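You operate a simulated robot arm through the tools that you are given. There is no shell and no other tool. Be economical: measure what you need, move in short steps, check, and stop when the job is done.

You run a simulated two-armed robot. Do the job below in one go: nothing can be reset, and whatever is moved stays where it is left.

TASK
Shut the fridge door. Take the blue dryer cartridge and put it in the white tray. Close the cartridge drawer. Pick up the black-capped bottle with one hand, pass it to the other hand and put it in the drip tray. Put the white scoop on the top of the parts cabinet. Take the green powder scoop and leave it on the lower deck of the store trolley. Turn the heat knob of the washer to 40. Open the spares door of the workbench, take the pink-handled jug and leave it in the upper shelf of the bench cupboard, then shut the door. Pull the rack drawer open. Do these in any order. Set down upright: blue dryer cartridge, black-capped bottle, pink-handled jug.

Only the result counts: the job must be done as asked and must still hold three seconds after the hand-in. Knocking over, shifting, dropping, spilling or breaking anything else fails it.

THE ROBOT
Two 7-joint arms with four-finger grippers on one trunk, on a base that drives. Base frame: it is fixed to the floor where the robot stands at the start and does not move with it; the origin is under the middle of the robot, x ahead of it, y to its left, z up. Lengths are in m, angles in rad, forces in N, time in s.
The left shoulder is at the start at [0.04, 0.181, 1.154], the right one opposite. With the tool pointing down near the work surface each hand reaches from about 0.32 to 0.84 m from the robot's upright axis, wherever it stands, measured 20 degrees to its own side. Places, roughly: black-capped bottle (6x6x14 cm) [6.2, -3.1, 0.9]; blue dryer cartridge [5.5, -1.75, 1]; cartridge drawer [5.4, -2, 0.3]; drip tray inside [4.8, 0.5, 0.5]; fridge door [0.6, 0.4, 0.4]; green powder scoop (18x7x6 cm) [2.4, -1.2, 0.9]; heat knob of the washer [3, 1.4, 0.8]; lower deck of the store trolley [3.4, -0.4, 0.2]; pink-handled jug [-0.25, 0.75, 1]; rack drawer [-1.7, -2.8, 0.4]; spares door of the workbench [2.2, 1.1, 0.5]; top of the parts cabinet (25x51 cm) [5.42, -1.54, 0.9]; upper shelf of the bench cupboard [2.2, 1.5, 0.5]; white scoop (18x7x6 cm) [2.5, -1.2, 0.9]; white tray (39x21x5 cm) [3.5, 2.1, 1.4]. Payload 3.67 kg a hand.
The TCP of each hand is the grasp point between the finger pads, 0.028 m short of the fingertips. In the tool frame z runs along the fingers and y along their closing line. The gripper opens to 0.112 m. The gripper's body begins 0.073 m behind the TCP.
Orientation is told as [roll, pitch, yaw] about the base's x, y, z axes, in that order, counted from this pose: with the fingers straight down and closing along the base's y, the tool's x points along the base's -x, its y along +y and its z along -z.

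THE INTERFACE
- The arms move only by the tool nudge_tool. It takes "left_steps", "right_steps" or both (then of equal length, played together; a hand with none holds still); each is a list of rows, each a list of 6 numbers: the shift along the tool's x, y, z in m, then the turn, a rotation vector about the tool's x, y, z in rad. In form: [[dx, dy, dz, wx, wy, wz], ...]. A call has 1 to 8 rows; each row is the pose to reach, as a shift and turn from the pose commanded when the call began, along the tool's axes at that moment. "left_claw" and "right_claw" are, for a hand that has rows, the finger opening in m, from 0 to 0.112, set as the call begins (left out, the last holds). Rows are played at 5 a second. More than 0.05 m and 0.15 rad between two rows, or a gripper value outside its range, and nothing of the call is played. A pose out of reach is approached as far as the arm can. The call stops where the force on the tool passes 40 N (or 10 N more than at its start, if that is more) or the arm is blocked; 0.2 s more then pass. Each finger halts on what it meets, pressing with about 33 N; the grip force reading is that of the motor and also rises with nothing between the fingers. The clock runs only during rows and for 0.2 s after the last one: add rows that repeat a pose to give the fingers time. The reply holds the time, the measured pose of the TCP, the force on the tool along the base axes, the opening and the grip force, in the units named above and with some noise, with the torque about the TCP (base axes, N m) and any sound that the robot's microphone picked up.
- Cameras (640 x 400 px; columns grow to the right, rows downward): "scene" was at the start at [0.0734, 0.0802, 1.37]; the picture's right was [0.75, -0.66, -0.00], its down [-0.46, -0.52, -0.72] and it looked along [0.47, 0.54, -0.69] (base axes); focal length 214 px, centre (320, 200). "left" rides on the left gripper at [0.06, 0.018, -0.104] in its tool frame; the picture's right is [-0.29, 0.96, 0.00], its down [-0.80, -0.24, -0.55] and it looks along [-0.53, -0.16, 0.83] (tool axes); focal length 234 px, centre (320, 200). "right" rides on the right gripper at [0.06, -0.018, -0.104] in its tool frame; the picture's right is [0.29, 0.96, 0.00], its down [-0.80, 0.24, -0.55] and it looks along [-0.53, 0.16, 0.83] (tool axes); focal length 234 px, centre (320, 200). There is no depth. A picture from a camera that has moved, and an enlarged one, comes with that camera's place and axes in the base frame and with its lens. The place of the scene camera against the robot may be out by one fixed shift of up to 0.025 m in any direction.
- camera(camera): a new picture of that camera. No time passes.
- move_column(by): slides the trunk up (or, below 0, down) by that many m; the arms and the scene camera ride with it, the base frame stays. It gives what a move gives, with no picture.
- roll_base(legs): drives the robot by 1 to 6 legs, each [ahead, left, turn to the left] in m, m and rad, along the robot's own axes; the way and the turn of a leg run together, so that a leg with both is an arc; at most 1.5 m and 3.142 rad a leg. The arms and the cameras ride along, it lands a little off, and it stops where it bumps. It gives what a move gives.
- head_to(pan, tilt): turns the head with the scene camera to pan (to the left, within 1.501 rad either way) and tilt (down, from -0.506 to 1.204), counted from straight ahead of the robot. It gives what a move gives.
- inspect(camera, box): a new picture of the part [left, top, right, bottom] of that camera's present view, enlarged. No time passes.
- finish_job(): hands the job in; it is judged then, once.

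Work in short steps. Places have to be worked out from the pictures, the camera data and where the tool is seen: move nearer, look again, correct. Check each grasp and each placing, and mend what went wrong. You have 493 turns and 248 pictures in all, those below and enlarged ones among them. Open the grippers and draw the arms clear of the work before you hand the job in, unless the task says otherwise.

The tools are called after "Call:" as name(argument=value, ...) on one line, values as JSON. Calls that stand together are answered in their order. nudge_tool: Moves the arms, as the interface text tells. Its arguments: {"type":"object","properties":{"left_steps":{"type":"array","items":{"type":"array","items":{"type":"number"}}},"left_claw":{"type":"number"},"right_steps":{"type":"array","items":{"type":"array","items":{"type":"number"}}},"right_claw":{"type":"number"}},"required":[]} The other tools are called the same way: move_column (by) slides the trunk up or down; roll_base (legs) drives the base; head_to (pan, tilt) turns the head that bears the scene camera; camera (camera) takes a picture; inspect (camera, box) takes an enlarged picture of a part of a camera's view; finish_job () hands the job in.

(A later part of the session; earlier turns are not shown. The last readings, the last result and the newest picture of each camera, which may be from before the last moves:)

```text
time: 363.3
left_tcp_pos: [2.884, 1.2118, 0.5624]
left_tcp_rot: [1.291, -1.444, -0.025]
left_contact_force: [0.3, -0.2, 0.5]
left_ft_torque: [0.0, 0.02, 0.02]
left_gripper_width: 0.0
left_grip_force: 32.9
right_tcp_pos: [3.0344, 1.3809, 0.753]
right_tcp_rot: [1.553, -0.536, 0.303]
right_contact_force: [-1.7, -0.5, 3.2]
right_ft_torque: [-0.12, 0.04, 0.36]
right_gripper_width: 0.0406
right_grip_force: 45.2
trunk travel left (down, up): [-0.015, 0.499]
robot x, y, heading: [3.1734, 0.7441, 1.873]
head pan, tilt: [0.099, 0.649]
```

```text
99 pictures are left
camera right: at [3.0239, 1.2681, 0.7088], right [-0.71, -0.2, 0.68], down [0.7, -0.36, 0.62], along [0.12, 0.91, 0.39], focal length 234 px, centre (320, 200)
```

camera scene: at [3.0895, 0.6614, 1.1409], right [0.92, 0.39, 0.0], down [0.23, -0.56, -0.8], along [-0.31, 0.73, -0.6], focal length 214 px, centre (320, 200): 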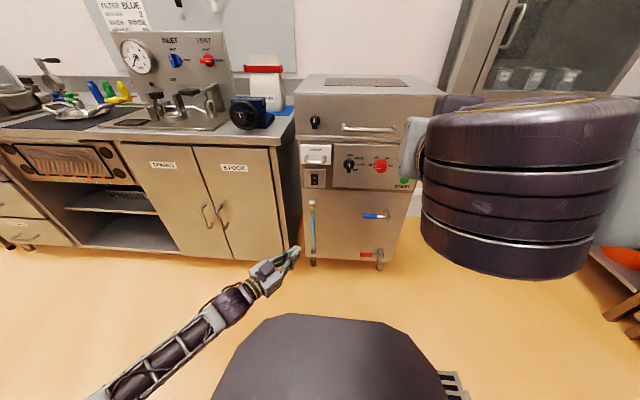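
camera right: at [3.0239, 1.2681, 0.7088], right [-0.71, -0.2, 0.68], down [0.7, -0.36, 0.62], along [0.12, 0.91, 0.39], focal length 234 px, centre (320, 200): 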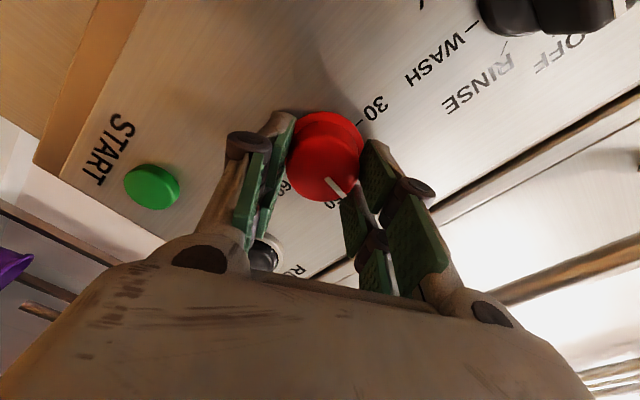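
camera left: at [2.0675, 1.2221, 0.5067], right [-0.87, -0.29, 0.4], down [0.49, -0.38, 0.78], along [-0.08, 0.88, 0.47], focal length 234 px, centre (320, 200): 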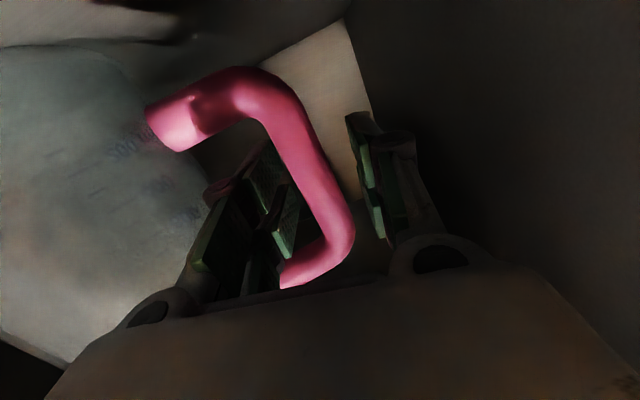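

Gripped with little side force. I turn back 0.5 rad counter-clockwise, release and look.

Call:
nudge_tool(right_steps=[[0, 0, 0, 0, 0, -0.1], [0, 0, 0, 0, 0, -0.2], [0, 0, 0, 0, 0, -0.3], [0, 0, 0, 0, 0, -0.4], [0, 0, 0, 0, 0, -0.5], [0, 0, 0, 0, 0, -0.5]])

Call:
nudge_tool(right_steps=[[0, 0, 0, 0, 0, 0], [0, 0, 0, 0, 0, 0]], right_claw=0.075)

Call:
roll_base(legs=[[-0.12, 0, 0]])

Call:
inspect(camera="right", box=[220, 40, 440, 200])

```text
time: 364.7
left_tcp_pos: [2.8847, 1.2122, 0.5622]
left_tcp_rot: [1.301, -1.446, -0.036]
left_contact_force: [-0.1, 0.7, 0.6]
left_ft_torque: [0.0, 0.03, 0.0]
left_gripper_width: 0.0002
left_grip_force: 32.3
right_tcp_pos: [3.0323, 1.3802, 0.7566]
right_tcp_rot: [1.546, -1.04, 0.316]
right_contact_force: [-16.9, 7.1, 21.9]
right_ft_torque: [0.82, 0.41, 0.17]
right_gripper_width: 0.0406
right_grip_force: 44.7
trunk travel left (down, up): [-0.015, 0.499]
robot x, y, heading: [3.1743, 0.7447, 1.874]
head pan, tilt: [0.099, 0.649]
```

```text
time: 365.3
left_tcp_pos: [2.8849, 1.2139, 0.5603]
left_tcp_rot: [1.289, -1.445, -0.023]
left_contact_force: [0.6, -0.2, -1.0]
left_ft_torque: [-0.01, -0.02, 0.03]
left_gripper_width: 0.0
left_grip_force: 32.6
right_tcp_pos: [3.0354, 1.3809, 0.7519]
right_tcp_rot: [1.531, -1.037, 0.326]
right_contact_force: [0.6, 0.0, -0.8]
right_ft_torque: [0.0, -0.01, -0.02]
right_gripper_width: 0.0754
right_grip_force: 0.0
trunk travel left (down, up): [-0.015, 0.499]
robot x, y, heading: [3.1725, 0.7389, 1.871]
head pan, tilt: [0.099, 0.649]
```

```text
time: 366.6
left_tcp_pos: [2.9187, 1.0975, 0.5619]
left_tcp_rot: [1.3, -1.445, -0.031]
left_contact_force: [0.2, -0.4, 0.1]
left_ft_torque: [0.0, 0.03, 0.02]
left_gripper_width: 0.0001
left_grip_force: 33.7
right_tcp_pos: [3.0671, 1.2645, 0.7545]
right_tcp_rot: [1.539, -1.037, 0.324]
right_contact_force: [0.8, -0.1, 0.8]
right_ft_torque: [0.01, -0.02, 0.03]
right_gripper_width: 0.0754
right_grip_force: 0.0
trunk travel left (down, up): [-0.015, 0.499]
robot x, y, heading: [3.214, 0.6305, 1.876]
head pan, tilt: [0.099, 0.649]
```

```text
2.50 times, centred on (330, 120) of right
camera zoom: at [3.084, 1.1602, 0.6942], right [-0.93, -0.28, 0.24], down [0.35, -0.46, 0.82], along [-0.12, 0.84, 0.52], focal length 585 px, centre (295, 400)
```

zoom: 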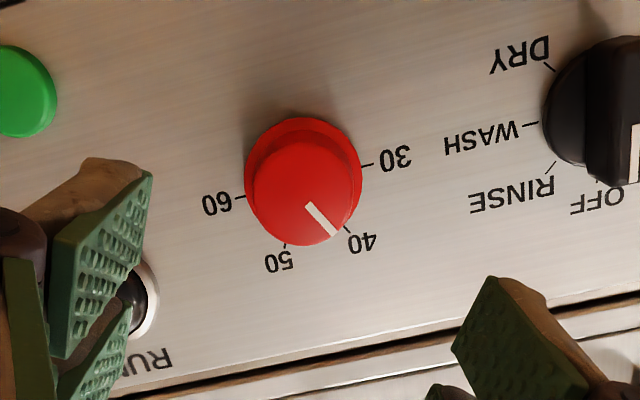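

The knob points at 40. I back off, raise the trunk, and bring both hands back to pointing down for the scoop work.

Call:
roll_base(legs=[[-0.35, 0, 0]])

Call:
move_column(by=0.35)

Call:
nudge_tool(right_steps=[[0, 0, 0, 0, 0, -0.13], [0, 0, 0, 0, 0, -0.26], [0, 0, 0, 0, 0, -0.39], [0, 0, 0, 0, 0, -0.5]], left_steps=[[0, 0, 0, -0.13, 0, 0], [0, 0, 0, -0.26, 0, 0], [0, 0, 0, -0.39, 0, 0], [0, 0, 0, -0.52, 0, 0]], right_claw=0.1, left_claw=0.1)

Call:
nudge_tool(right_steps=[[0, 0, 0, 0, 0.13, 0], [0, 0, 0, 0, 0.26, 0], [0, 0, 0, 0, 0.39, 0], [0, 0, 0, 0, 0.52, 0], [0, 0, 0, 0, 0.65, 0], [0, 0, 0, 0, 0.76, 0]], left_steps=[[0, 0, 0, 0, 0.13, 0], [0, 0, 0, 0, 0.26, 0], [0, 0, 0, 0, 0.39, 0], [0, 0, 0, 0, 0.52, 0], [0, 0, 0, 0, 0.65, 0], [0, 0, 0, 0, 0.72, 0]])

Call:
nudge_tool(right_steps=[[0, 0, 0, 0, 0.13, 0], [0, 0, 0, 0, 0.26, 0], [0, 0, 0, 0, 0.39, 0], [0, 0, 0, 0, 0.52, 0], [0, 0, 0, 0, 0.65, 0], [0, 0, 0, 0, 0.76, 0]], left_steps=[[0, 0, 0, 0, 0.13, 0], [0, 0, 0, 0, 0.26, 0], [0, 0, 0, 0, 0.39, 0], [0, 0, 0, 0, 0.52, 0], [0, 0, 0, 0, 0.65, 0], [0, 0, 0, 0, 0.72, 0]])

```text
time: 368.9
left_tcp_pos: [3.0246, 0.7615, 0.5621]
left_tcp_rot: [1.297, -1.444, -0.028]
left_contact_force: [-0.2, 0.8, 0.6]
left_ft_torque: [-0.01, -0.03, 0.01]
left_gripper_width: 0.0
left_grip_force: 33.2
right_tcp_pos: [3.1746, 0.9289, 0.7526]
right_tcp_rot: [1.538, -1.036, 0.325]
right_contact_force: [-0.7, 0.0, 0.1]
right_ft_torque: [-0.04, 0.03, -0.02]
right_gripper_width: 0.0747
right_grip_force: 0.0
trunk travel left (down, up): [-0.015, 0.499]
robot x, y, heading: [3.3151, 0.2895, 1.876]
head pan, tilt: [0.099, 0.649]
```

```text
time: 372.3
left_tcp_pos: [3.0261, 0.7611, 0.9105]
left_tcp_rot: [1.29, -1.444, -0.022]
left_contact_force: [0.0, 0.0, -0.1]
left_ft_torque: [0.01, -0.03, 0.01]
left_gripper_width: 0.0
left_grip_force: 32.3
right_tcp_pos: [3.1741, 0.9299, 1.1022]
right_tcp_rot: [1.535, -1.038, 0.325]
right_contact_force: [-0.2, -0.1, -0.1]
right_ft_torque: [-0.02, 0.02, -0.03]
right_gripper_width: 0.0749
right_grip_force: 0.1
trunk travel left (down, up): [-0.365, 0.149]
robot x, y, heading: [3.3188, 0.2911, 1.873]
head pan, tilt: [0.099, 0.649]
```

```text
time: 373.3
left_tcp_pos: [3.0269, 0.7615, 0.9108]
left_tcp_rot: [1.81, -1.44, -0.02]
left_contact_force: [-0.2, -0.2, -0.1]
left_ft_torque: [-0.04, 0.01, -0.02]
left_gripper_width: 0.1
left_grip_force: 0.1
right_tcp_pos: [3.1751, 0.9306, 1.102]
right_tcp_rot: [1.096, -1.536, 0.774]
right_contact_force: [0.0, 0.8, 0.7]
right_ft_torque: [0.01, 0.01, 0.06]
right_gripper_width: 0.1
right_grip_force: 0.1
trunk travel left (down, up): [-0.365, 0.149]
robot x, y, heading: [3.3157, 0.2886, 1.875]
head pan, tilt: [0.099, 0.649]
```

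```text
time: 374.9
left_tcp_pos: [3.0033, 0.7468, 0.8909]
left_tcp_rot: [0.362, -0.819, 1.481]
left_contact_force: [-0.3, 0.3, 0.4]
left_ft_torque: [0.02, 0.01, 0.01]
left_gripper_width: 0.0999
left_grip_force: 0.0
right_tcp_pos: [3.173, 0.9282, 1.1041]
right_tcp_rot: [0.051, -0.791, 1.831]
right_contact_force: [-0.4, 0.4, -0.2]
right_ft_torque: [-0.02, -0.01, -0.03]
right_gripper_width: 0.1003
right_grip_force: 0.0
trunk travel left (down, up): [-0.365, 0.149]
robot x, y, heading: [3.3162, 0.2949, 1.872]
head pan, tilt: [0.099, 0.649]
stopped in row 6 (left hand): the arm was blocked; the commanded pose is now the measured one
```

```text
time: 376.2
left_tcp_pos: [2.9467, 0.7227, 0.8701]
left_tcp_rot: [0.384, -0.142, 1.703]
left_contact_force: [-0.1, 0.4, -0.2]
left_ft_torque: [-0.01, 0.01, 0.01]
left_gripper_width: 0.0998
left_grip_force: 0.2
right_tcp_pos: [3.1724, 0.9286, 1.1021]
right_tcp_rot: [0.034, -0.13, 1.862]
right_contact_force: [0.0, 0.8, 0.2]
right_ft_torque: [-0.02, -0.02, -0.01]
right_gripper_width: 0.0998
right_grip_force: 0.0
trunk travel left (down, up): [-0.365, 0.149]
robot x, y, heading: [3.3169, 0.2959, 1.875]
head pan, tilt: [0.099, 0.649]
stopped in row 6 (left hand): the arm was blocked; the commanded pose is now the measured one
```

Right hand is nearly down. The left hit a joint limit; I move it up and outward and then straighten it.

Call:
nudge_tool(left_steps=[[0, 0.03, -0.035, 0, 0, 0], [0, 0.06, -0.07, 0, 0, 0], [0, 0.09, -0.105, 0.05, 0, 0], [0, 0.12, -0.14, 0.12, 0.03, 0], [0, 0.15, -0.17, 0.2, 0.06, 0], [0, 0.17, -0.2, 0.28, 0.1, 0], [0, 0.17, -0.23, 0.35, 0.14, 0], [0, 0.17, -0.25, 0.38, 0.14, 0]], right_steps=[[0, 0, 0, 0, 0.06, 0], [0, 0, 0, 0, 0.13, 0], [0, 0, 0, 0.03, 0.13, 0], [0, 0, 0, 0.03, 0.13, 0], [0, 0, 0, 0.03, 0.13, 0], [0, 0, 0, 0.03, 0.13, 0], [0, 0, 0, 0.03, 0.13, 0], [0, 0, 0, 0.03, 0.13, 0]])

Call:
head_to(pan=1.3, tilt=0.5)

Call:
roll_base(legs=[[0, 0, 1.57]])

Call:
camera(camera="scene")

```text
time: 377.0
left_tcp_pos: [2.8297, 0.667, 0.9897]
left_tcp_rot: [0.554, -0.094, 1.743]
left_contact_force: [0.9, -0.4, 1.2]
left_ft_torque: [0.04, -0.02, -0.05]
left_gripper_width: 0.1002
left_grip_force: 0.1
left hand out of reach, approached as far as the arm can: row 3
right_tcp_pos: [3.1733, 0.9282, 1.1031]
right_tcp_rot: [0.014, 0.001, 1.869]
right_contact_force: [-0.6, -0.7, 1.2]
right_ft_torque: [-0.03, -0.02, 0.0]
right_gripper_width: 0.0999
right_grip_force: 0.1
trunk travel left (down, up): [-0.365, 0.149]
robot x, y, heading: [3.3191, 0.2919, 1.875]
head pan, tilt: [0.099, 0.649]
stopped in row 3 (left hand): the arm was blocked; the commanded pose is now the measured one
```

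```text
time: 378.4
left_tcp_pos: [2.831, 0.6687, 0.9911]
left_tcp_rot: [0.553, -0.096, 1.741]
left_contact_force: [0.5, -0.1, -0.6]
left_ft_torque: [0.04, 0.0, -0.02]
left_gripper_width: 0.0999
left_grip_force: 0.0
right_tcp_pos: [3.173, 0.928, 1.1019]
right_tcp_rot: [0.014, 0.002, 1.866]
right_contact_force: [1.6, -0.5, 0.1]
right_ft_torque: [-0.02, 0.02, 0.01]
right_gripper_width: 0.0999
right_grip_force: 0.2
trunk travel left (down, up): [-0.365, 0.149]
robot x, y, heading: [3.3204, 0.2898, 1.878]
head pan, tilt: [1.3, 0.499]
```

```text
time: 383.1
left_tcp_pos: [2.9518, -0.2038, 0.9901]
left_tcp_rot: [0.553, -0.096, -2.945]
left_contact_force: [-0.2, 0.3, -0.3]
left_ft_torque: [0.01, 0.01, -0.04]
left_gripper_width: 0.1
left_grip_force: 0.0
right_tcp_pos: [2.6832, 0.1305, 1.1024]
right_tcp_rot: [0.013, 0.001, -2.82]
right_contact_force: [0.2, -0.5, -0.2]
right_ft_torque: [0.0, 0.0, 0.01]
right_gripper_width: 0.0998
right_grip_force: 0.1
trunk travel left (down, up): [-0.365, 0.149]
robot x, y, heading: [3.313, 0.2924, -2.811]
head pan, tilt: [1.3, 0.499]
```

```text
97 pictures are left
camera scene: at [3.3019, 0.2122, 1.4822], right [-1.0, -0.06, 0.0], down [-0.03, 0.48, -0.88], along [0.05, -0.88, -0.48], focal length 214 px, centre (320, 200)
```

scene: 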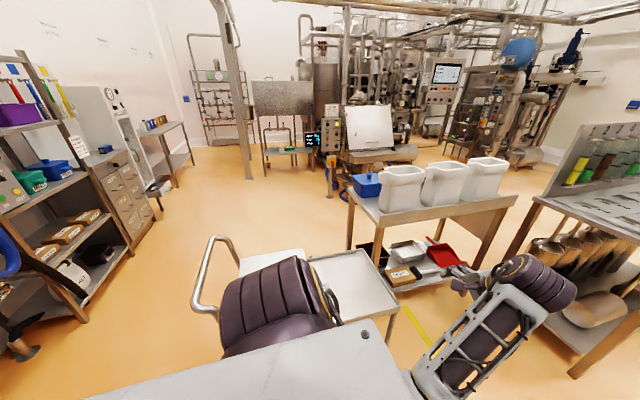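

I see the trolley close by and the table with white bins; scoops should project near pixel (448,179). I zoom there.

Call:
inspect(camera="scene", box=[335, 130, 535, 270])

```text
2.86 times, centred on (435, 200) of scene
camera zoom: at [3.3019, 0.2122, 1.4822], right [-1.0, -0.06, 0.0], down [-0.03, 0.48, -0.88], along [0.05, -0.88, -0.48], focal length 613 px, centre (-9, 200)
```

zoom: 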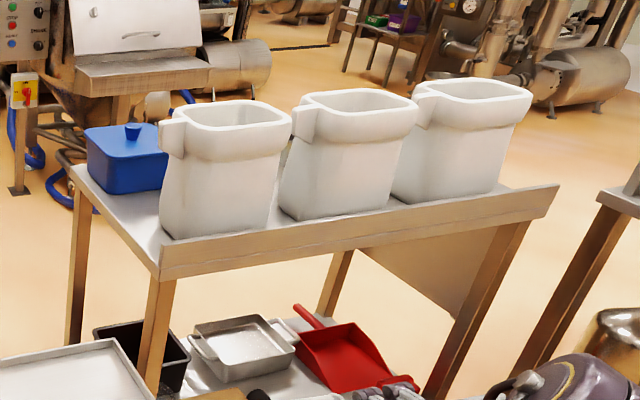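

The scoops are on the far side of that bin table. I'll go round by the east. I turn clockwise to face +x first and look at the way ahead.

Call:
roll_base(legs=[[0, 0, -3.1]])

Call:
head_to(pan=-0.3, tilt=0.4)

Call:
camera(camera="scene")

```text
time: 391.2
left_tcp_pos: [3.6025, 0.837, 0.9902]
left_tcp_rot: [0.553, -0.098, 0.346]
left_contact_force: [0.3, -0.1, 0.5]
left_ft_torque: [0.03, 0.01, -0.01]
left_gripper_width: 0.1002
left_grip_force: 0.2
right_tcp_pos: [3.9186, 0.5446, 1.1029]
right_tcp_rot: [0.012, 0.001, 0.47]
right_contact_force: [-0.7, 0.0, 0.3]
right_ft_torque: [0.03, -0.01, 0.0]
right_gripper_width: 0.1
right_grip_force: 0.0
trunk travel left (down, up): [-0.365, 0.149]
robot x, y, heading: [3.319, 0.2885, 0.479]
head pan, tilt: [1.3, 0.499]
```

```text
time: 392.9
left_tcp_pos: [3.6038, 0.8366, 0.9904]
left_tcp_rot: [0.555, -0.099, 0.347]
left_contact_force: [0.2, 0.0, 0.7]
left_ft_torque: [0.01, 0.0, -0.01]
left_gripper_width: 0.1004
left_grip_force: 0.1
right_tcp_pos: [3.9184, 0.5452, 1.1019]
right_tcp_rot: [0.012, 0.002, 0.472]
right_contact_force: [-0.3, -0.5, -1.2]
right_ft_torque: [0.0, -0.03, 0.0]
right_gripper_width: 0.0998
right_grip_force: 0.0
trunk travel left (down, up): [-0.365, 0.149]
robot x, y, heading: [3.3158, 0.2941, 0.479]
head pan, tilt: [-0.3, 0.4]
```

```text
95 pictures are left
camera scene: at [3.4251, 0.3358, 1.4914], right [0.18, -0.98, 0.0], down [-0.38, -0.07, -0.92], along [0.91, 0.17, -0.39], focal length 214 px, centre (320, 200)
```

scene: 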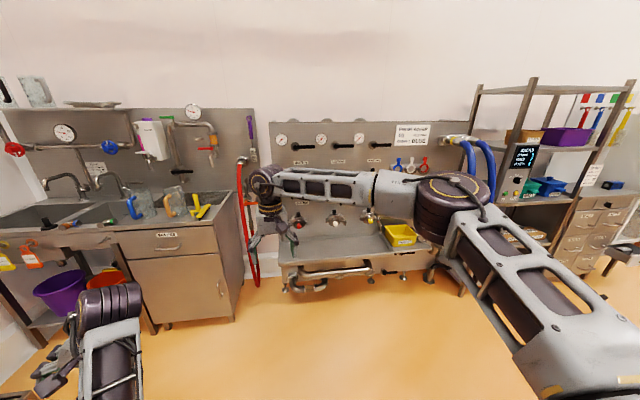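

The way south runs between the trolley handle (~3.75,-0.4) and the east rack. I turn south and drive around.

Call:
roll_base(legs=[[0, 0, -1.75], [0.15, 0.8, 0], [0.7, 0.05, 0]])

Call:
head_to(pan=-0.6, tilt=0.45)

Call:
camera(camera="scene")

```text
time: 405.6
left_tcp_pos: [4.857, -0.6673, 0.9909]
left_tcp_rot: [0.553, -0.096, -1.4]
left_contact_force: [0.4, -0.2, 0.6]
left_ft_torque: [0.0, -0.02, -0.01]
left_gripper_width: 0.1004
left_grip_force: 0.0
right_tcp_pos: [4.5142, -0.9273, 1.1029]
right_tcp_rot: [0.012, 0.003, -1.275]
right_contact_force: [-0.2, -0.2, -0.2]
right_ft_torque: [0.01, -0.03, -0.02]
right_gripper_width: 0.0998
right_grip_force: 0.1
trunk travel left (down, up): [-0.365, 0.149]
robot x, y, heading: [4.3725, -0.2902, -1.269]
head pan, tilt: [-0.3, 0.4]
```

```text
time: 406.4
left_tcp_pos: [4.8562, -0.6683, 0.9907]
left_tcp_rot: [0.554, -0.098, -1.401]
left_contact_force: [0.7, -0.6, -0.2]
left_ft_torque: [-0.03, 0.0, 0.01]
left_gripper_width: 0.0999
left_grip_force: 0.2
right_tcp_pos: [4.5142, -0.9269, 1.103]
right_tcp_rot: [0.011, 0.001, -1.275]
right_contact_force: [-1.1, 0.3, -0.1]
right_ft_torque: [0.01, 0.02, -0.01]
right_gripper_width: 0.1002
right_grip_force: 0.1
trunk travel left (down, up): [-0.365, 0.149]
robot x, y, heading: [4.3726, -0.2945, -1.273]
head pan, tilt: [-0.6, 0.45]
```

```text
94 pictures are left
camera scene: at [4.3484, -0.38, 1.4867], right [-0.96, 0.29, 0.0], down [0.13, 0.42, -0.9], along [-0.26, -0.86, -0.44], focal length 214 px, centre (320, 200)
```

scene: 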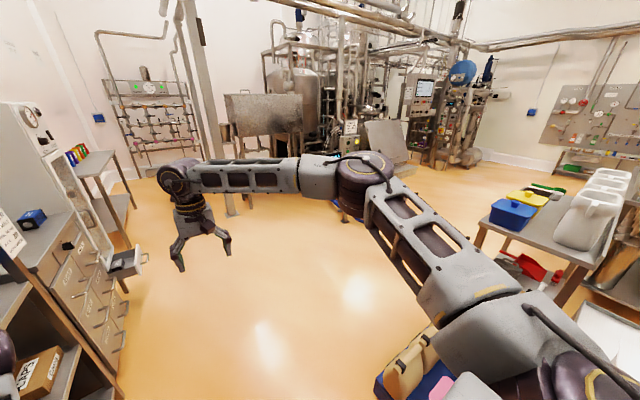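

The scoops lie on the near (south) edge of the bin table. I drive around to its south side and face it.

Call:
roll_base(legs=[[0.9, -0.14, 0], [0.49, -0.78, 0], [0, 0, -3.13], [0.2, 1.05, 0]])

Call:
head_to(pan=0.0, tilt=0.6)

Call:
camera(camera="scene")

```text
time: 427.2
left_tcp_pos: [2.6827, -1.8268, 0.9894]
left_tcp_rot: [0.549, -0.097, 1.875]
left_contact_force: [-1.3, -0.9, -0.3]
left_ft_torque: [0.07, -0.08, -0.02]
left_gripper_width: 0.1001
left_grip_force: 0.1
right_tcp_pos: [2.9882, -1.5225, 1.102]
right_tcp_rot: [0.006, 0.003, 1.997]
right_contact_force: [-1.1, -1.1, -0.6]
right_ft_torque: [0.06, -0.14, -0.02]
right_gripper_width: 0.1003
right_grip_force: 0.0
trunk travel left (down, up): [-0.365, 0.149]
robot x, y, heading: [3.222, -2.1335, 2.008]
head pan, tilt: [-0.6, 0.45]
stopped in leg 4: the robot was blocked; the commanded pose is now the measured one
```

```text
time: 428.2
left_tcp_pos: [2.6861, -1.8256, 0.9907]
left_tcp_rot: [0.555, -0.097, 1.874]
left_contact_force: [0.9, 1.0, 0.1]
left_ft_torque: [-0.02, -0.02, 0.01]
left_gripper_width: 0.0999
left_grip_force: 0.1
right_tcp_pos: [2.9931, -1.5188, 1.1029]
right_tcp_rot: [0.015, 0.003, 1.993]
right_contact_force: [-0.1, -0.4, 1.3]
right_ft_torque: [0.01, 0.03, -0.03]
right_gripper_width: 0.0998
right_grip_force: 0.0
trunk travel left (down, up): [-0.365, 0.149]
robot x, y, heading: [3.2179, -2.1323, 2.004]
head pan, tilt: [0.0, 0.6]
```

```text
93 pictures are left
camera scene: at [3.1715, -2.017, 1.4732], right [0.91, 0.42, 0.0], down [0.24, -0.51, -0.83], along [-0.35, 0.75, -0.56], focal length 214 px, centre (320, 200)
```

scene: 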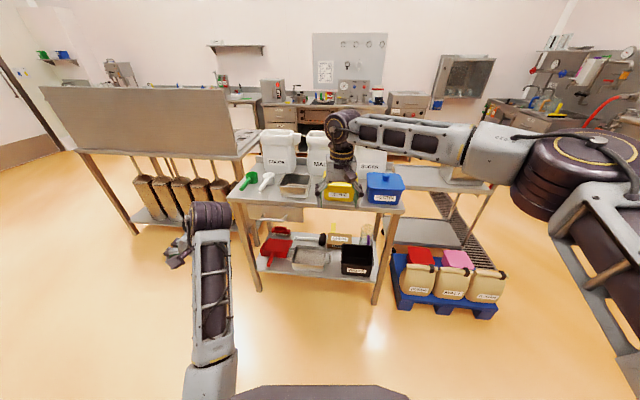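

The drive was blocked at the left. I look there to see what it touched; scoops are at about (2.38,-1.26) green and (2.47,-1.22) white.

Call:
head_to(pan=1.4, tilt=0.7)

Call:
camera(camera="scene")

```text
time: 429.8
left_tcp_pos: [2.6855, -1.8254, 0.9907]
left_tcp_rot: [0.554, -0.098, 1.874]
left_contact_force: [-0.6, -0.5, -0.1]
left_ft_torque: [0.0, -0.02, 0.02]
left_gripper_width: 0.0999
left_grip_force: 0.0
right_tcp_pos: [2.9923, -1.5196, 1.1034]
right_tcp_rot: [0.012, 0.003, 1.994]
right_contact_force: [-0.2, 0.5, 0.2]
right_ft_torque: [-0.02, 0.02, -0.01]
right_gripper_width: 0.1001
right_grip_force: 0.1
trunk travel left (down, up): [-0.365, 0.149]
robot x, y, heading: [3.2141, -2.1322, 2.009]
head pan, tilt: [1.4, 0.7]
```

```text
92 pictures are left
camera scene: at [3.1259, -2.1196, 1.4645], right [-0.26, 0.96, 0.0], down [0.62, 0.17, -0.77], along [-0.74, -0.2, -0.64], focal length 214 px, centre (320, 200)
```

scene: 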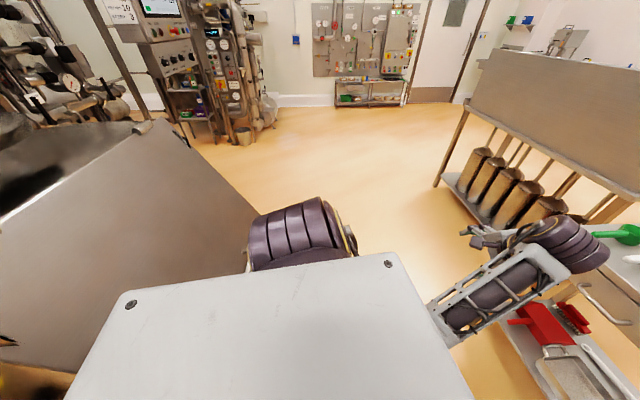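

A big hopper sits behind-left; I move forward first, then left toward the scoops.

Call:
roll_base(legs=[[0.2, 0, 0], [0, 0, -0.133], [0.1, 0.45, 0]])

Call:
head_to(pan=0.2, tilt=0.8)

Call:
camera(camera="scene")

Call:
camera(camera="right")

```text
time: 434.4
left_tcp_pos: [2.194, -1.6091, 0.9907]
left_tcp_rot: [0.553, -0.098, 1.728]
left_contact_force: [0.5, 0.1, -1.0]
left_ft_torque: [0.0, 0.01, 0.01]
left_gripper_width: 0.1
left_grip_force: 0.1
right_tcp_pos: [2.5408, -1.3508, 1.1037]
right_tcp_rot: [0.011, 0.002, 1.85]
right_contact_force: [0.0, 0.1, 0.2]
right_ft_torque: [0.0, 0.02, -0.02]
right_gripper_width: 0.1001
right_grip_force: 0.0
trunk travel left (down, up): [-0.365, 0.149]
robot x, y, heading: [2.6727, -1.9938, 1.862]
head pan, tilt: [1.4, 0.7]
```

```text
time: 435.8
left_tcp_pos: [2.194, -1.6102, 0.9903]
left_tcp_rot: [0.554, -0.099, 1.728]
left_contact_force: [-0.8, 0.5, 0.1]
left_ft_torque: [-0.02, 0.0, -0.01]
left_gripper_width: 0.0999
left_grip_force: 0.0
right_tcp_pos: [2.541, -1.3518, 1.1024]
right_tcp_rot: [0.013, 0.001, 1.849]
right_contact_force: [0.4, -0.2, -0.6]
right_ft_torque: [-0.01, -0.02, -0.03]
right_gripper_width: 0.1
right_grip_force: 0.1
trunk travel left (down, up): [-0.365, 0.149]
robot x, y, heading: [2.6758, -1.9922, 1.861]
head pan, tilt: [0.201, 0.799]
```

```text
91 pictures are left
camera scene: at [2.6302, -1.8832, 1.4563], right [0.88, 0.47, 0.0], down [0.34, -0.63, -0.7], along [-0.33, 0.61, -0.72], focal length 214 px, centre (320, 200)
```

scene: 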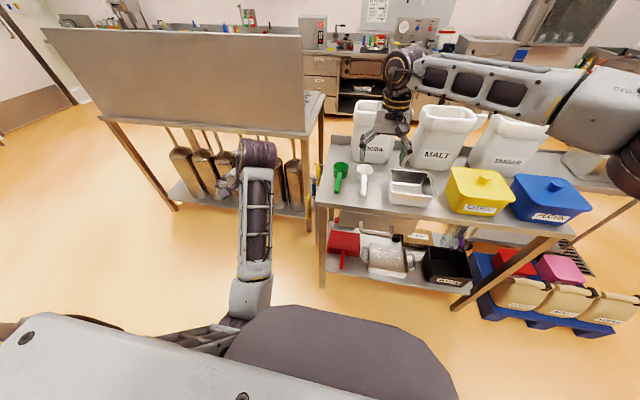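

```text
90 pictures are left
camera right: at [2.5761, -1.4035, 1.2062], right [-0.84, -0.54, 0.01], down [-0.44, 0.7, 0.56], along [-0.31, 0.46, -0.83], focal length 234 px, centre (320, 200)
```

right: 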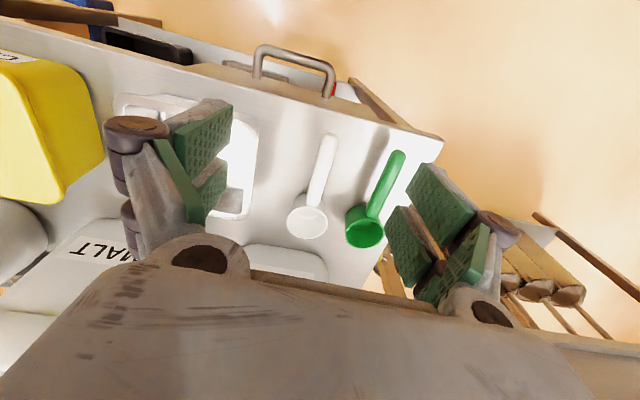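

Both scoops are visible, handles toward me. First I straighten the left hand (it leans outward by ~0.55 rad).

Call:
nudge_tool(left_steps=[[0, 0, -0.02, 0.12, 0.03, 0], [0, 0, -0.04, 0.24, 0.06, 0], [0, 0, -0.06, 0.36, 0.1, 0], [0, 0, -0.08, 0.47, 0.1, 0], [0, 0, -0.1, 0.55, 0.1, 0]])

```text
time: 436.3
left_tcp_pos: [2.1346, -1.6326, 1.0205]
left_tcp_rot: [0.534, -0.044, 1.807]
left_contact_force: [0.0, -0.7, 0.0]
left_ft_torque: [0.01, -0.03, -0.01]
left_gripper_width: 0.0996
left_grip_force: 0.0
left hand out of reach, approached as far as the arm can: row 2
right_tcp_pos: [2.5403, -1.351, 1.1025]
right_tcp_rot: [0.015, 0.002, 1.85]
right_contact_force: [-0.4, 0.4, 0.2]
right_ft_torque: [-0.02, -0.02, -0.02]
right_gripper_width: 0.1
right_grip_force: 0.0
trunk travel left (down, up): [-0.365, 0.149]
robot x, y, heading: [2.6753, -1.9902, 1.863]
head pan, tilt: [0.201, 0.799]
stopped in row 2 (left hand): the arm was blocked; the commanded pose is now the measured one
```

Call:
nudge_tool(left_steps=[[0, 0.02, -0.034, 0, 0, 0], [0, 0.04, -0.069, 0, 0, 0], [0, 0.06, -0.103, 0, 0, 0], [0, 0.08, -0.138, 0, 0, 0], [0, 0.1, -0.172, 0, 0, 0]])

Call:
nudge_tool(left_steps=[[0, 0, 0, 0.12, 0, 0], [0, 0, 0, 0.24, 0, 0], [0, 0, 0, 0.36, 0, 0], [0, 0, 0, 0.47, 0, 0]])

```text
time: 437.5
left_tcp_pos: [2.113, -1.6418, 1.2144]
left_tcp_rot: [0.549, -0.045, 1.819]
left_contact_force: [-0.1, 0.1, 0.1]
left_ft_torque: [0.0, 0.0, 0.01]
left_gripper_width: 0.1003
left_grip_force: 0.1
left hand out of reach, approached as far as the arm can: row 4, 5
right_tcp_pos: [2.5401, -1.3521, 1.1027]
right_tcp_rot: [0.014, 0.001, 1.85]
right_contact_force: [-0.2, 0.4, -0.3]
right_ft_torque: [-0.04, 0.04, -0.01]
right_gripper_width: 0.0999
right_grip_force: 0.0
trunk travel left (down, up): [-0.365, 0.149]
robot x, y, heading: [2.6731, -1.9953, 1.864]
head pan, tilt: [0.201, 0.799]
```

```text
time: 438.5
left_tcp_pos: [2.0675, -1.6314, 1.2168]
left_tcp_rot: [0.06, -0.045, 1.808]
left_contact_force: [0.1, 0.1, -0.2]
left_ft_torque: [0.0, 0.02, 0.02]
left_gripper_width: 0.0998
left_grip_force: 0.1
left hand out of reach, approached as far as the arm can: row 1, 2, 3, 4
right_tcp_pos: [2.5406, -1.352, 1.1027]
right_tcp_rot: [0.011, 0.0, 1.85]
right_contact_force: [0.1, -0.4, -0.1]
right_ft_torque: [-0.01, 0.0, 0.0]
right_gripper_width: 0.1002
right_grip_force: 0.1
trunk travel left (down, up): [-0.365, 0.149]
robot x, y, heading: [2.6776, -1.9892, 1.866]
head pan, tilt: [0.201, 0.799]
```

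Left hand is straight now. I lower the right hand over the white scoop's handle.

Call:
nudge_tool(right_steps=[[-0.02, 0.01, 0.03, 0, 0, 0], [-0.04, 0.02, 0.06, 0, 0, 0], [-0.06, 0.029, 0.09, 0, 0, 0], [-0.077, 0.029, 0.12, 0, 0, 0]], right_claw=0.05)

Call:
camera(camera="right")

```text
time: 439.5
left_tcp_pos: [2.0669, -1.6305, 1.2153]
left_tcp_rot: [0.065, -0.045, 1.809]
left_contact_force: [-0.7, 0.2, 0.3]
left_ft_torque: [-0.04, 0.02, 0.02]
left_gripper_width: 0.0999
left_grip_force: 0.0
right_tcp_pos: [2.4883, -1.2841, 0.9834]
right_tcp_rot: [0.012, 0.004, 1.849]
right_contact_force: [-0.5, 0.3, -0.7]
right_ft_torque: [-0.03, 0.0, -0.01]
right_gripper_width: 0.0498
right_grip_force: 0.1
trunk travel left (down, up): [-0.365, 0.149]
robot x, y, heading: [2.6757, -1.9905, 1.866]
head pan, tilt: [0.201, 0.799]
```

```text
89 pictures are left
camera right: at [2.5241, -1.337, 1.0876], right [-0.84, -0.54, 0.01], down [-0.44, 0.7, 0.55], along [-0.31, 0.46, -0.83], focal length 234 px, centre (320, 200)
```

right: 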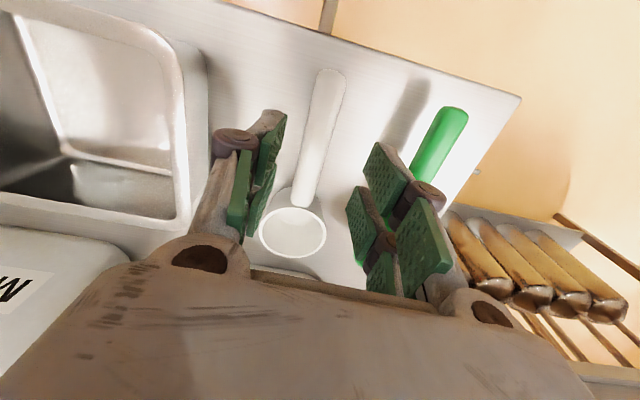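

Aligned over the white handle. I descend 4.5 cm and close.

Call:
nudge_tool(right_steps=[[0, 0.002, 0.02, 0, 0, 0], [0, 0.003, 0.035, 0, 0, 0], [0, 0.003, 0.046, 0, 0, 0], [0, 0.003, 0.046, 0, 0, 0]])

Call:
nudge_tool(right_steps=[[0, 0, 0, 0, 0, 0], [0, 0, 0, 0, 0, 0], [0, 0, -0.02, 0, 0, 0], [0, 0, -0.05, 0, 0, 0], [0, 0, -0.08, 0, 0, 0]], right_claw=0.0)

Call:
camera(camera="right")

```text
time: 440.5
left_tcp_pos: [2.0674, -1.6311, 1.2168]
left_tcp_rot: [0.064, -0.043, 1.808]
left_contact_force: [-0.3, -0.3, 0.1]
left_ft_torque: [0.01, 0.03, -0.04]
left_gripper_width: 0.1
left_grip_force: 0.0
right_tcp_pos: [2.4881, -1.2871, 0.9348]
right_tcp_rot: [0.012, 0.001, 1.85]
right_contact_force: [1.7, -0.2, 0.4]
right_ft_torque: [-0.02, -0.01, 0.0]
right_gripper_width: 0.0498
right_grip_force: 0.1
trunk travel left (down, up): [-0.365, 0.149]
robot x, y, heading: [2.6741, -1.9908, 1.864]
head pan, tilt: [0.201, 0.799]
```

```text
time: 441.7
left_tcp_pos: [2.0666, -1.6322, 1.2158]
left_tcp_rot: [0.062, -0.045, 1.809]
left_contact_force: [-0.5, -0.6, 0.5]
left_ft_torque: [0.02, -0.04, 0.01]
left_gripper_width: 0.1
left_grip_force: 0.0
right_tcp_pos: [2.488, -1.2878, 1.0191]
right_tcp_rot: [0.012, 0.002, 1.85]
right_contact_force: [0.0, -0.9, -0.4]
right_ft_torque: [-0.02, 0.01, 0.0]
right_gripper_width: 0.0
right_grip_force: 33.0
trunk travel left (down, up): [-0.365, 0.149]
robot x, y, heading: [2.6746, -1.994, 1.863]
head pan, tilt: [0.201, 0.799]
```

```text
88 pictures are left
camera right: at [2.5224, -1.3398, 1.1224], right [-0.84, -0.54, 0.01], down [-0.44, 0.7, 0.56], along [-0.31, 0.46, -0.83], focal length 234 px, centre (320, 200)
```

right: 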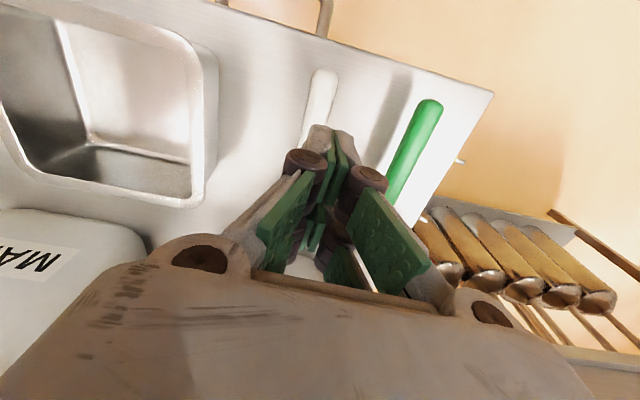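

It closed above the handle; the table is lower than assumed. I reopen and descend further, watching for contact.

Call:
nudge_tool(right_steps=[[0, 0, 0, 0, 0, 0], [0, 0, 0.03, 0, 0, 0], [0, 0, 0.06, 0, 0, 0], [0, 0, 0.09, 0, 0, 0], [0, 0, 0.105, 0, 0, 0], [0, 0, 0.115, 0, 0, 0], [0, 0, 0.12, 0, 0, 0]], right_claw=0.05)

Call:
camera(camera="right")

```text
time: 443.3
left_tcp_pos: [2.0668, -1.6321, 1.2166]
left_tcp_rot: [0.063, -0.046, 1.809]
left_contact_force: [0.6, -0.4, -0.3]
left_ft_torque: [0.01, 0.0, -0.04]
left_gripper_width: 0.0999
left_grip_force: 0.1
right_tcp_pos: [2.4869, -1.2877, 0.8977]
right_tcp_rot: [0.012, 0.002, 1.85]
right_contact_force: [-0.3, -0.7, 0.3]
right_ft_torque: [0.02, -0.01, 0.04]
right_gripper_width: 0.05
right_grip_force: 0.0
trunk travel left (down, up): [-0.365, 0.149]
robot x, y, heading: [2.6769, -1.9904, 1.859]
head pan, tilt: [0.201, 0.799]
```

```text
87 pictures are left
camera right: at [2.5218, -1.339, 1.0014], right [-0.84, -0.54, 0.01], down [-0.44, 0.7, 0.56], along [-0.31, 0.46, -0.83], focal length 234 px, centre (320, 200)
```

right: 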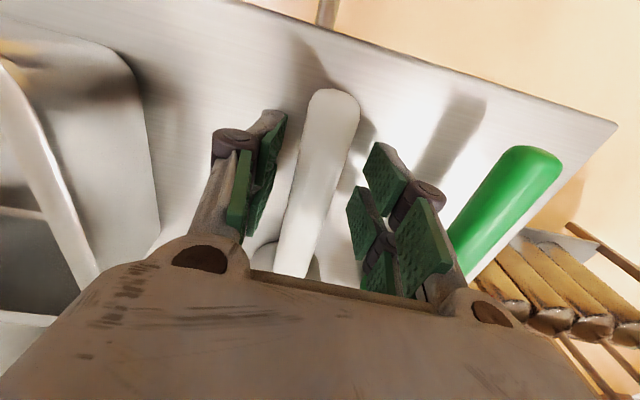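

Call:
nudge_tool(right_steps=[[0, 0, 0.004, 0, 0, 0], [0, 0, 0.004, 0, 0, 0], [0, 0, -0.02, 0, 0, 0], [0, 0, -0.05, 0, 0, 0], [0, 0, -0.08, 0, 0, 0], [0, 0, -0.12, 0, 0, 0], [0, 0, -0.16, 0, 0, 0]], right_claw=0.0)

Call:
camera(camera="right")

```text
time: 444.9
left_tcp_pos: [2.0677, -1.6335, 1.218]
left_tcp_rot: [0.064, -0.046, 1.809]
left_contact_force: [-0.2, -0.1, 0.5]
left_ft_torque: [0.03, -0.02, -0.03]
left_gripper_width: 0.0999
left_grip_force: 0.0
right_tcp_pos: [2.4871, -1.2868, 1.0598]
right_tcp_rot: [0.014, 0.003, 1.849]
right_contact_force: [-0.8, 0.2, -0.1]
right_ft_torque: [-0.05, 0.01, -0.02]
right_gripper_width: 0.0206
right_grip_force: 33.4
trunk travel left (down, up): [-0.365, 0.149]
robot x, y, heading: [2.6805, -1.9927, 1.862]
head pan, tilt: [0.201, 0.799]
```

```text
86 pictures are left
camera right: at [2.5209, -1.3389, 1.1648], right [-0.84, -0.54, 0.01], down [-0.44, 0.7, 0.56], along [-0.31, 0.46, -0.83], focal length 234 px, centre (320, 200)
```

right: 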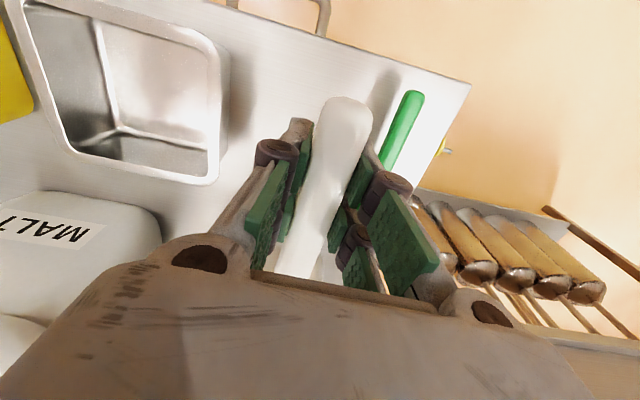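

The white scoop is held. I move the right hand up and aside and bring the left hand over the green scoop.

Call:
nudge_tool(right_steps=[[0, 0, -0.04, 0, 0, 0], [0, 0, -0.08, 0, 0, 0], [0.03, -0.03, -0.1, 0, 0, 0], [0.06, -0.06, -0.11, 0, 0, 0], [0.09, -0.1, -0.12, 0, 0, 0], [0.12, -0.14, -0.12, 0, 0, 0], [0.15, -0.18, -0.12, 0, 0, 0], [0.17, -0.2, -0.12, 0, 0, 0]])

Call:
roll_base(legs=[[0.02, -0.15, 0]])

Call:
nudge_tool(left_steps=[[-0.04, -0.02, 0.02, 0.0, 0.04, 0], [-0.08, -0.04, 0.04, 0.03, 0.04, 0], [-0.12, -0.06, 0.06, 0.06, 0.04, 0], [-0.15, -0.08, 0.08, 0.06, 0.04, 0], [-0.18, -0.1, 0.1, 0.06, 0.04, 0]], left_claw=0.05)

Call:
camera(camera="left")

```text
refused: row 5 steps farther than a row can; nothing moved
```

```text
time: 446.3
left_tcp_pos: [2.2043, -1.5705, 1.2162]
left_tcp_rot: [0.063, -0.045, 1.808]
left_contact_force: [-1.1, -0.4, 0.1]
left_ft_torque: [0.0, -0.02, 0.02]
left_gripper_width: 0.1002
left_grip_force: 0.0
right_tcp_pos: [2.6229, -1.2246, 1.0604]
right_tcp_rot: [0.012, 0.002, 1.851]
right_contact_force: [-0.5, -0.7, -0.3]
right_ft_torque: [-0.06, -0.03, -0.01]
right_gripper_width: 0.0203
right_grip_force: 33.0
trunk travel left (down, up): [-0.365, 0.149]
robot x, y, heading: [2.815, -1.9298, 1.867]
head pan, tilt: [0.201, 0.799]
```

```text
time: 447.5
left_tcp_pos: [2.2545, -1.3681, 1.1157]
left_tcp_rot: [0.003, -0.003, 1.813]
left_contact_force: [-0.4, -0.4, -0.3]
left_ft_torque: [-0.02, -0.05, 0.03]
left_gripper_width: 0.0499
left_grip_force: 0.2
right_tcp_pos: [2.6238, -1.2241, 1.0604]
right_tcp_rot: [0.012, 0.002, 1.849]
right_contact_force: [-0.1, -0.3, -0.6]
right_ft_torque: [-0.07, -0.02, 0.03]
right_gripper_width: 0.0203
right_grip_force: 33.4
trunk travel left (down, up): [-0.365, 0.149]
robot x, y, heading: [2.8109, -1.9351, 1.867]
head pan, tilt: [0.201, 0.799]
```

```text
85 pictures are left
camera left: at [2.2526, -1.4312, 1.2201], right [-1.0, 0.05, 0.0], down [0.04, 0.83, 0.56], along [0.03, 0.56, -0.83], focal length 234 px, centre (320, 200)
```

left: 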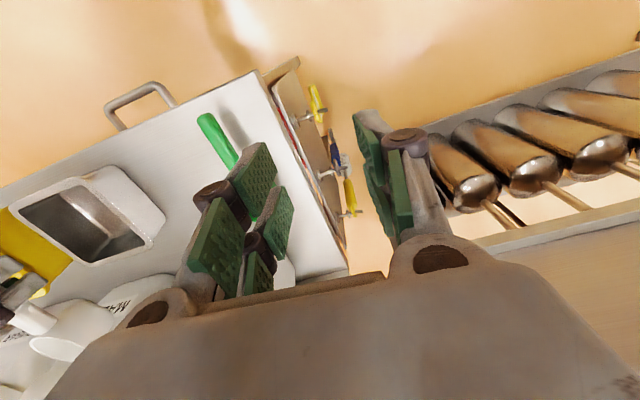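

I first move the right hand (with the white scoop) up and to the right, then the left over the green handle (mid ≈ (2.39,-1.305)).

Call:
nudge_tool(right_steps=[[0, 0, -0.04, 0, 0, 0], [0.01, 0, -0.08, 0, 0, 0], [0.03, -0.03, -0.11, 0, 0, 0], [0.05, -0.07, -0.12, 0, 0, 0], [0.07, -0.11, -0.13, 0, 0, 0], [0.09, -0.15, -0.13, 0, 0, 0], [0.11, -0.18, -0.13, 0, 0, 0]])

Call:
nudge_tool(left_steps=[[-0.01, -0.04, 0.02, 0, 0, -0.05], [-0.02, -0.08, 0.04, 0, 0, -0.1], [-0.029, -0.12, 0.06, 0, 0, -0.15], [-0.029, -0.147, 0.09, 0, 0, -0.15], [-0.029, -0.147, 0.13, 0, 0, -0.15]])

Call:
camera(camera="left")

```text
time: 449.1
left_tcp_pos: [2.2566, -1.3702, 1.1168]
left_tcp_rot: [0.007, -0.005, 1.81]
left_contact_force: [0.0, -0.1, 0.0]
left_ft_torque: [0.0, 0.01, 0.0]
left_gripper_width: 0.0499
left_grip_force: 0.1
right_tcp_pos: [2.8349, -1.2832, 1.1856]
right_tcp_rot: [0.015, 0.003, 1.85]
right_contact_force: [-0.5, -0.6, -0.2]
right_ft_torque: [-0.04, 0.04, -0.04]
right_gripper_width: 0.0202
right_grip_force: 33.1
trunk travel left (down, up): [-0.365, 0.149]
robot x, y, heading: [2.8118, -1.9298, 1.862]
head pan, tilt: [0.201, 0.799]
```

```text
time: 450.3
left_tcp_pos: [2.3894, -1.3039, 0.9837]
left_tcp_rot: [0.001, -0.006, 1.962]
left_contact_force: [0.1, 1.0, -0.6]
left_ft_torque: [0.0, -0.02, 0.01]
left_gripper_width: 0.0498
left_grip_force: 0.1
right_tcp_pos: [2.8332, -1.2828, 1.1865]
right_tcp_rot: [0.012, 0.001, 1.85]
right_contact_force: [0.2, 0.6, -1.4]
right_ft_torque: [-0.04, -0.06, -0.01]
right_gripper_width: 0.0205
right_grip_force: 32.7
trunk travel left (down, up): [-0.365, 0.149]
robot x, y, heading: [2.8106, -1.9297, 1.861]
head pan, tilt: [0.201, 0.799]
```

```text
84 pictures are left
camera left: at [2.3966, -1.3663, 1.0884], right [-1.0, -0.1, 0.0], down [-0.08, 0.83, 0.56], along [-0.06, 0.55, -0.83], focal length 234 px, centre (320, 200)
```

left: 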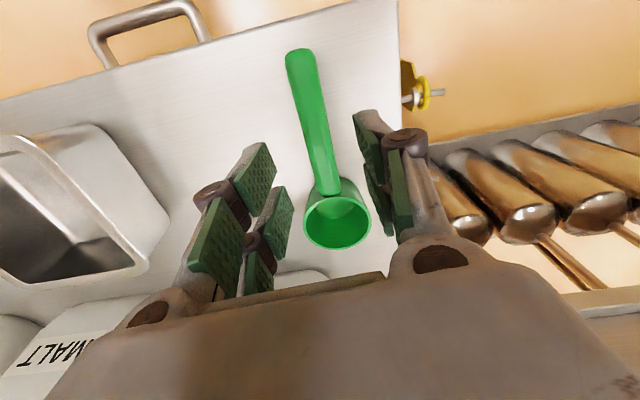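

Aligned. I descend 9 cm, close and lift.

Call:
nudge_tool(left_steps=[[0, 0, 0.03, 0, 0, 0], [0, 0, 0.06, 0, 0, 0], [0, 0, 0.08, 0, 0, 0], [0, 0, 0.09, 0, 0, 0], [0, 0, 0.09, 0, 0, 0]])

Call:
nudge_tool(left_steps=[[0, 0, 0, 0, 0, 0], [0, 0, 0, 0, 0, 0], [0, 0, -0.03, 0, 0, 0], [0, 0, -0.07, 0, 0, 0], [0, 0, -0.11, 0, 0, 0], [0, 0, -0.15, 0, 0, 0], [0, 0, -0.19, 0, 0, 0]], left_claw=0.0)

Call:
camera(camera="scene")

```text
time: 451.5
left_tcp_pos: [2.389, -1.3034, 0.8981]
left_tcp_rot: [0.001, -0.005, 1.958]
left_contact_force: [0.5, 0.4, 0.4]
left_ft_torque: [-0.01, 0.0, -0.01]
left_gripper_width: 0.05
left_grip_force: 0.0
right_tcp_pos: [2.8356, -1.2821, 1.1866]
right_tcp_rot: [0.011, 0.002, 1.85]
right_contact_force: [0.1, 0.6, -0.5]
right_ft_torque: [-0.06, 0.0, 0.02]
right_gripper_width: 0.0204
right_grip_force: 33.1
trunk travel left (down, up): [-0.365, 0.149]
robot x, y, heading: [2.8141, -1.9316, 1.862]
head pan, tilt: [0.201, 0.799]
```

```text
time: 453.1
left_tcp_pos: [2.3923, -1.3035, 1.0924]
left_tcp_rot: [0.002, -0.004, 1.96]
left_contact_force: [-0.1, 0.2, -1.2]
left_ft_torque: [-0.02, 0.0, 0.01]
left_gripper_width: 0.0208
left_grip_force: 33.0
right_tcp_pos: [2.8356, -1.2826, 1.1859]
right_tcp_rot: [0.015, 0.0, 1.85]
right_contact_force: [-0.2, 0.3, -0.8]
right_ft_torque: [0.0, -0.05, 0.0]
right_gripper_width: 0.0203
right_grip_force: 33.3
trunk travel left (down, up): [-0.365, 0.149]
robot x, y, heading: [2.8131, -1.9297, 1.864]
head pan, tilt: [0.201, 0.799]
```

```text
83 pictures are left
camera scene: at [2.7685, -1.8217, 1.4563], right [0.88, 0.47, 0.0], down [0.34, -0.63, -0.7], along [-0.33, 0.61, -0.72], focal length 214 px, centre (320, 200)
```

scene: 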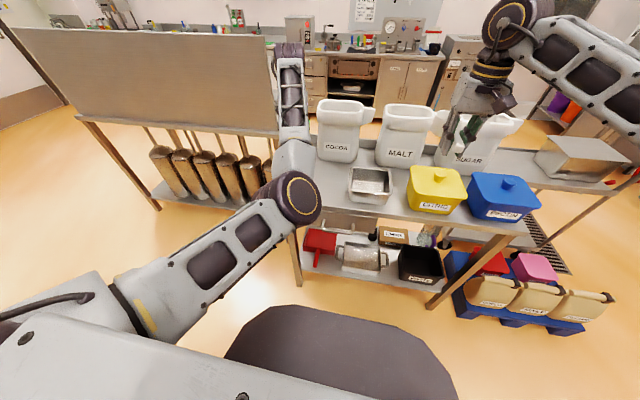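

Both scoops are held. I drive east and face the parts cabinet.

Call:
roll_base(legs=[[-0.1, -1.2, 0], [0, 0, -1.55], [0.45, -0.2, 0]])

Call:
head_to(pan=0.0, tilt=0.55)

Call:
camera(camera="scene")

```text
time: 466.1
left_tcp_pos: [5.1054, -1.3231, 1.0913]
left_tcp_rot: [0.002, -0.004, 0.389]
left_contact_force: [-22.6, 0.0, -3.0]
left_ft_torque: [-0.08, 0.55, 0.78]
left_gripper_width: 0.0211
left_grip_force: 33.3
right_tcp_pos: [5.1259, -1.7667, 1.1868]
right_tcp_rot: [0.012, -0.001, 0.277]
right_contact_force: [-0.9, 0.4, -0.9]
right_ft_torque: [0.01, 0.07, 0.05]
right_gripper_width: 0.0204
right_grip_force: 32.6
trunk travel left (down, up): [-0.365, 0.149]
robot x, y, heading: [4.4783, -1.7417, 0.292]
head pan, tilt: [0.201, 0.799]
```

```text
time: 466.9
left_tcp_pos: [5.105, -1.3215, 1.0911]
left_tcp_rot: [0.004, -0.005, 0.392]
left_contact_force: [-14.1, -2.3, 0.2]
left_ft_torque: [-0.01, 0.17, 0.29]
left_gripper_width: 0.0206
left_grip_force: 32.5
right_tcp_pos: [5.1261, -1.7654, 1.1871]
right_tcp_rot: [0.012, -0.001, 0.278]
right_contact_force: [-0.8, 0.3, -0.1]
right_ft_torque: [-0.01, 0.06, 0.03]
right_gripper_width: 0.0203
right_grip_force: 32.8
trunk travel left (down, up): [-0.365, 0.149]
robot x, y, heading: [4.4779, -1.7453, 0.294]
head pan, tilt: [0.0, 0.55]
```

```text
82 pictures are left
camera scene: at [4.5825, -1.6935, 1.4778], right [0.29, -0.96, 0.0], down [-0.5, -0.15, -0.85], along [0.82, 0.25, -0.52], focal length 214 px, centre (320, 200)
```

scene: 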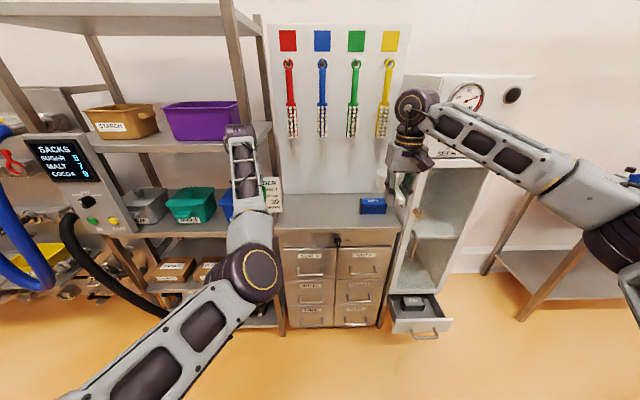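

The left scoop tip is touching something on the rack; I back off at once and zoom on the cabinet top.

Call:
roll_base(legs=[[-0.2, 0, 0]])

Call:
inspect(camera="scene", box=[210, 130, 470, 340])

```text
time: 468.5
left_tcp_pos: [4.9156, -1.3749, 1.0889]
left_tcp_rot: [0.005, -0.003, 0.395]
left_contact_force: [-0.2, -0.2, -1.3]
left_ft_torque: [0.0, 0.02, 0.04]
left_gripper_width: 0.0204
left_grip_force: 33.1
right_tcp_pos: [4.9375, -1.8206, 1.1866]
right_tcp_rot: [0.011, 0.003, 0.282]
right_contact_force: [0.0, 0.8, -0.8]
right_ft_torque: [0.0, 0.07, 0.01]
right_gripper_width: 0.0202
right_grip_force: 32.8
trunk travel left (down, up): [-0.365, 0.149]
robot x, y, heading: [4.292, -1.7947, 0.297]
head pan, tilt: [0.0, 0.55]
```

```text
1.90 times, centred on (340, 235) of scene
camera zoom: at [4.395, -1.7501, 1.4775], right [0.29, -0.96, 0.0], down [-0.5, -0.15, -0.85], along [0.81, 0.25, -0.52], focal length 408 px, centre (282, 133)
```

zoom: 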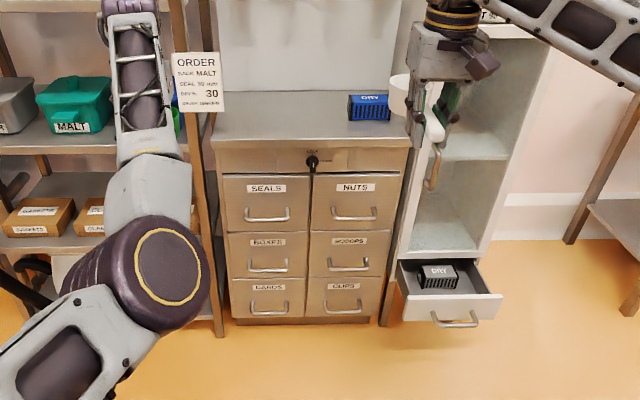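

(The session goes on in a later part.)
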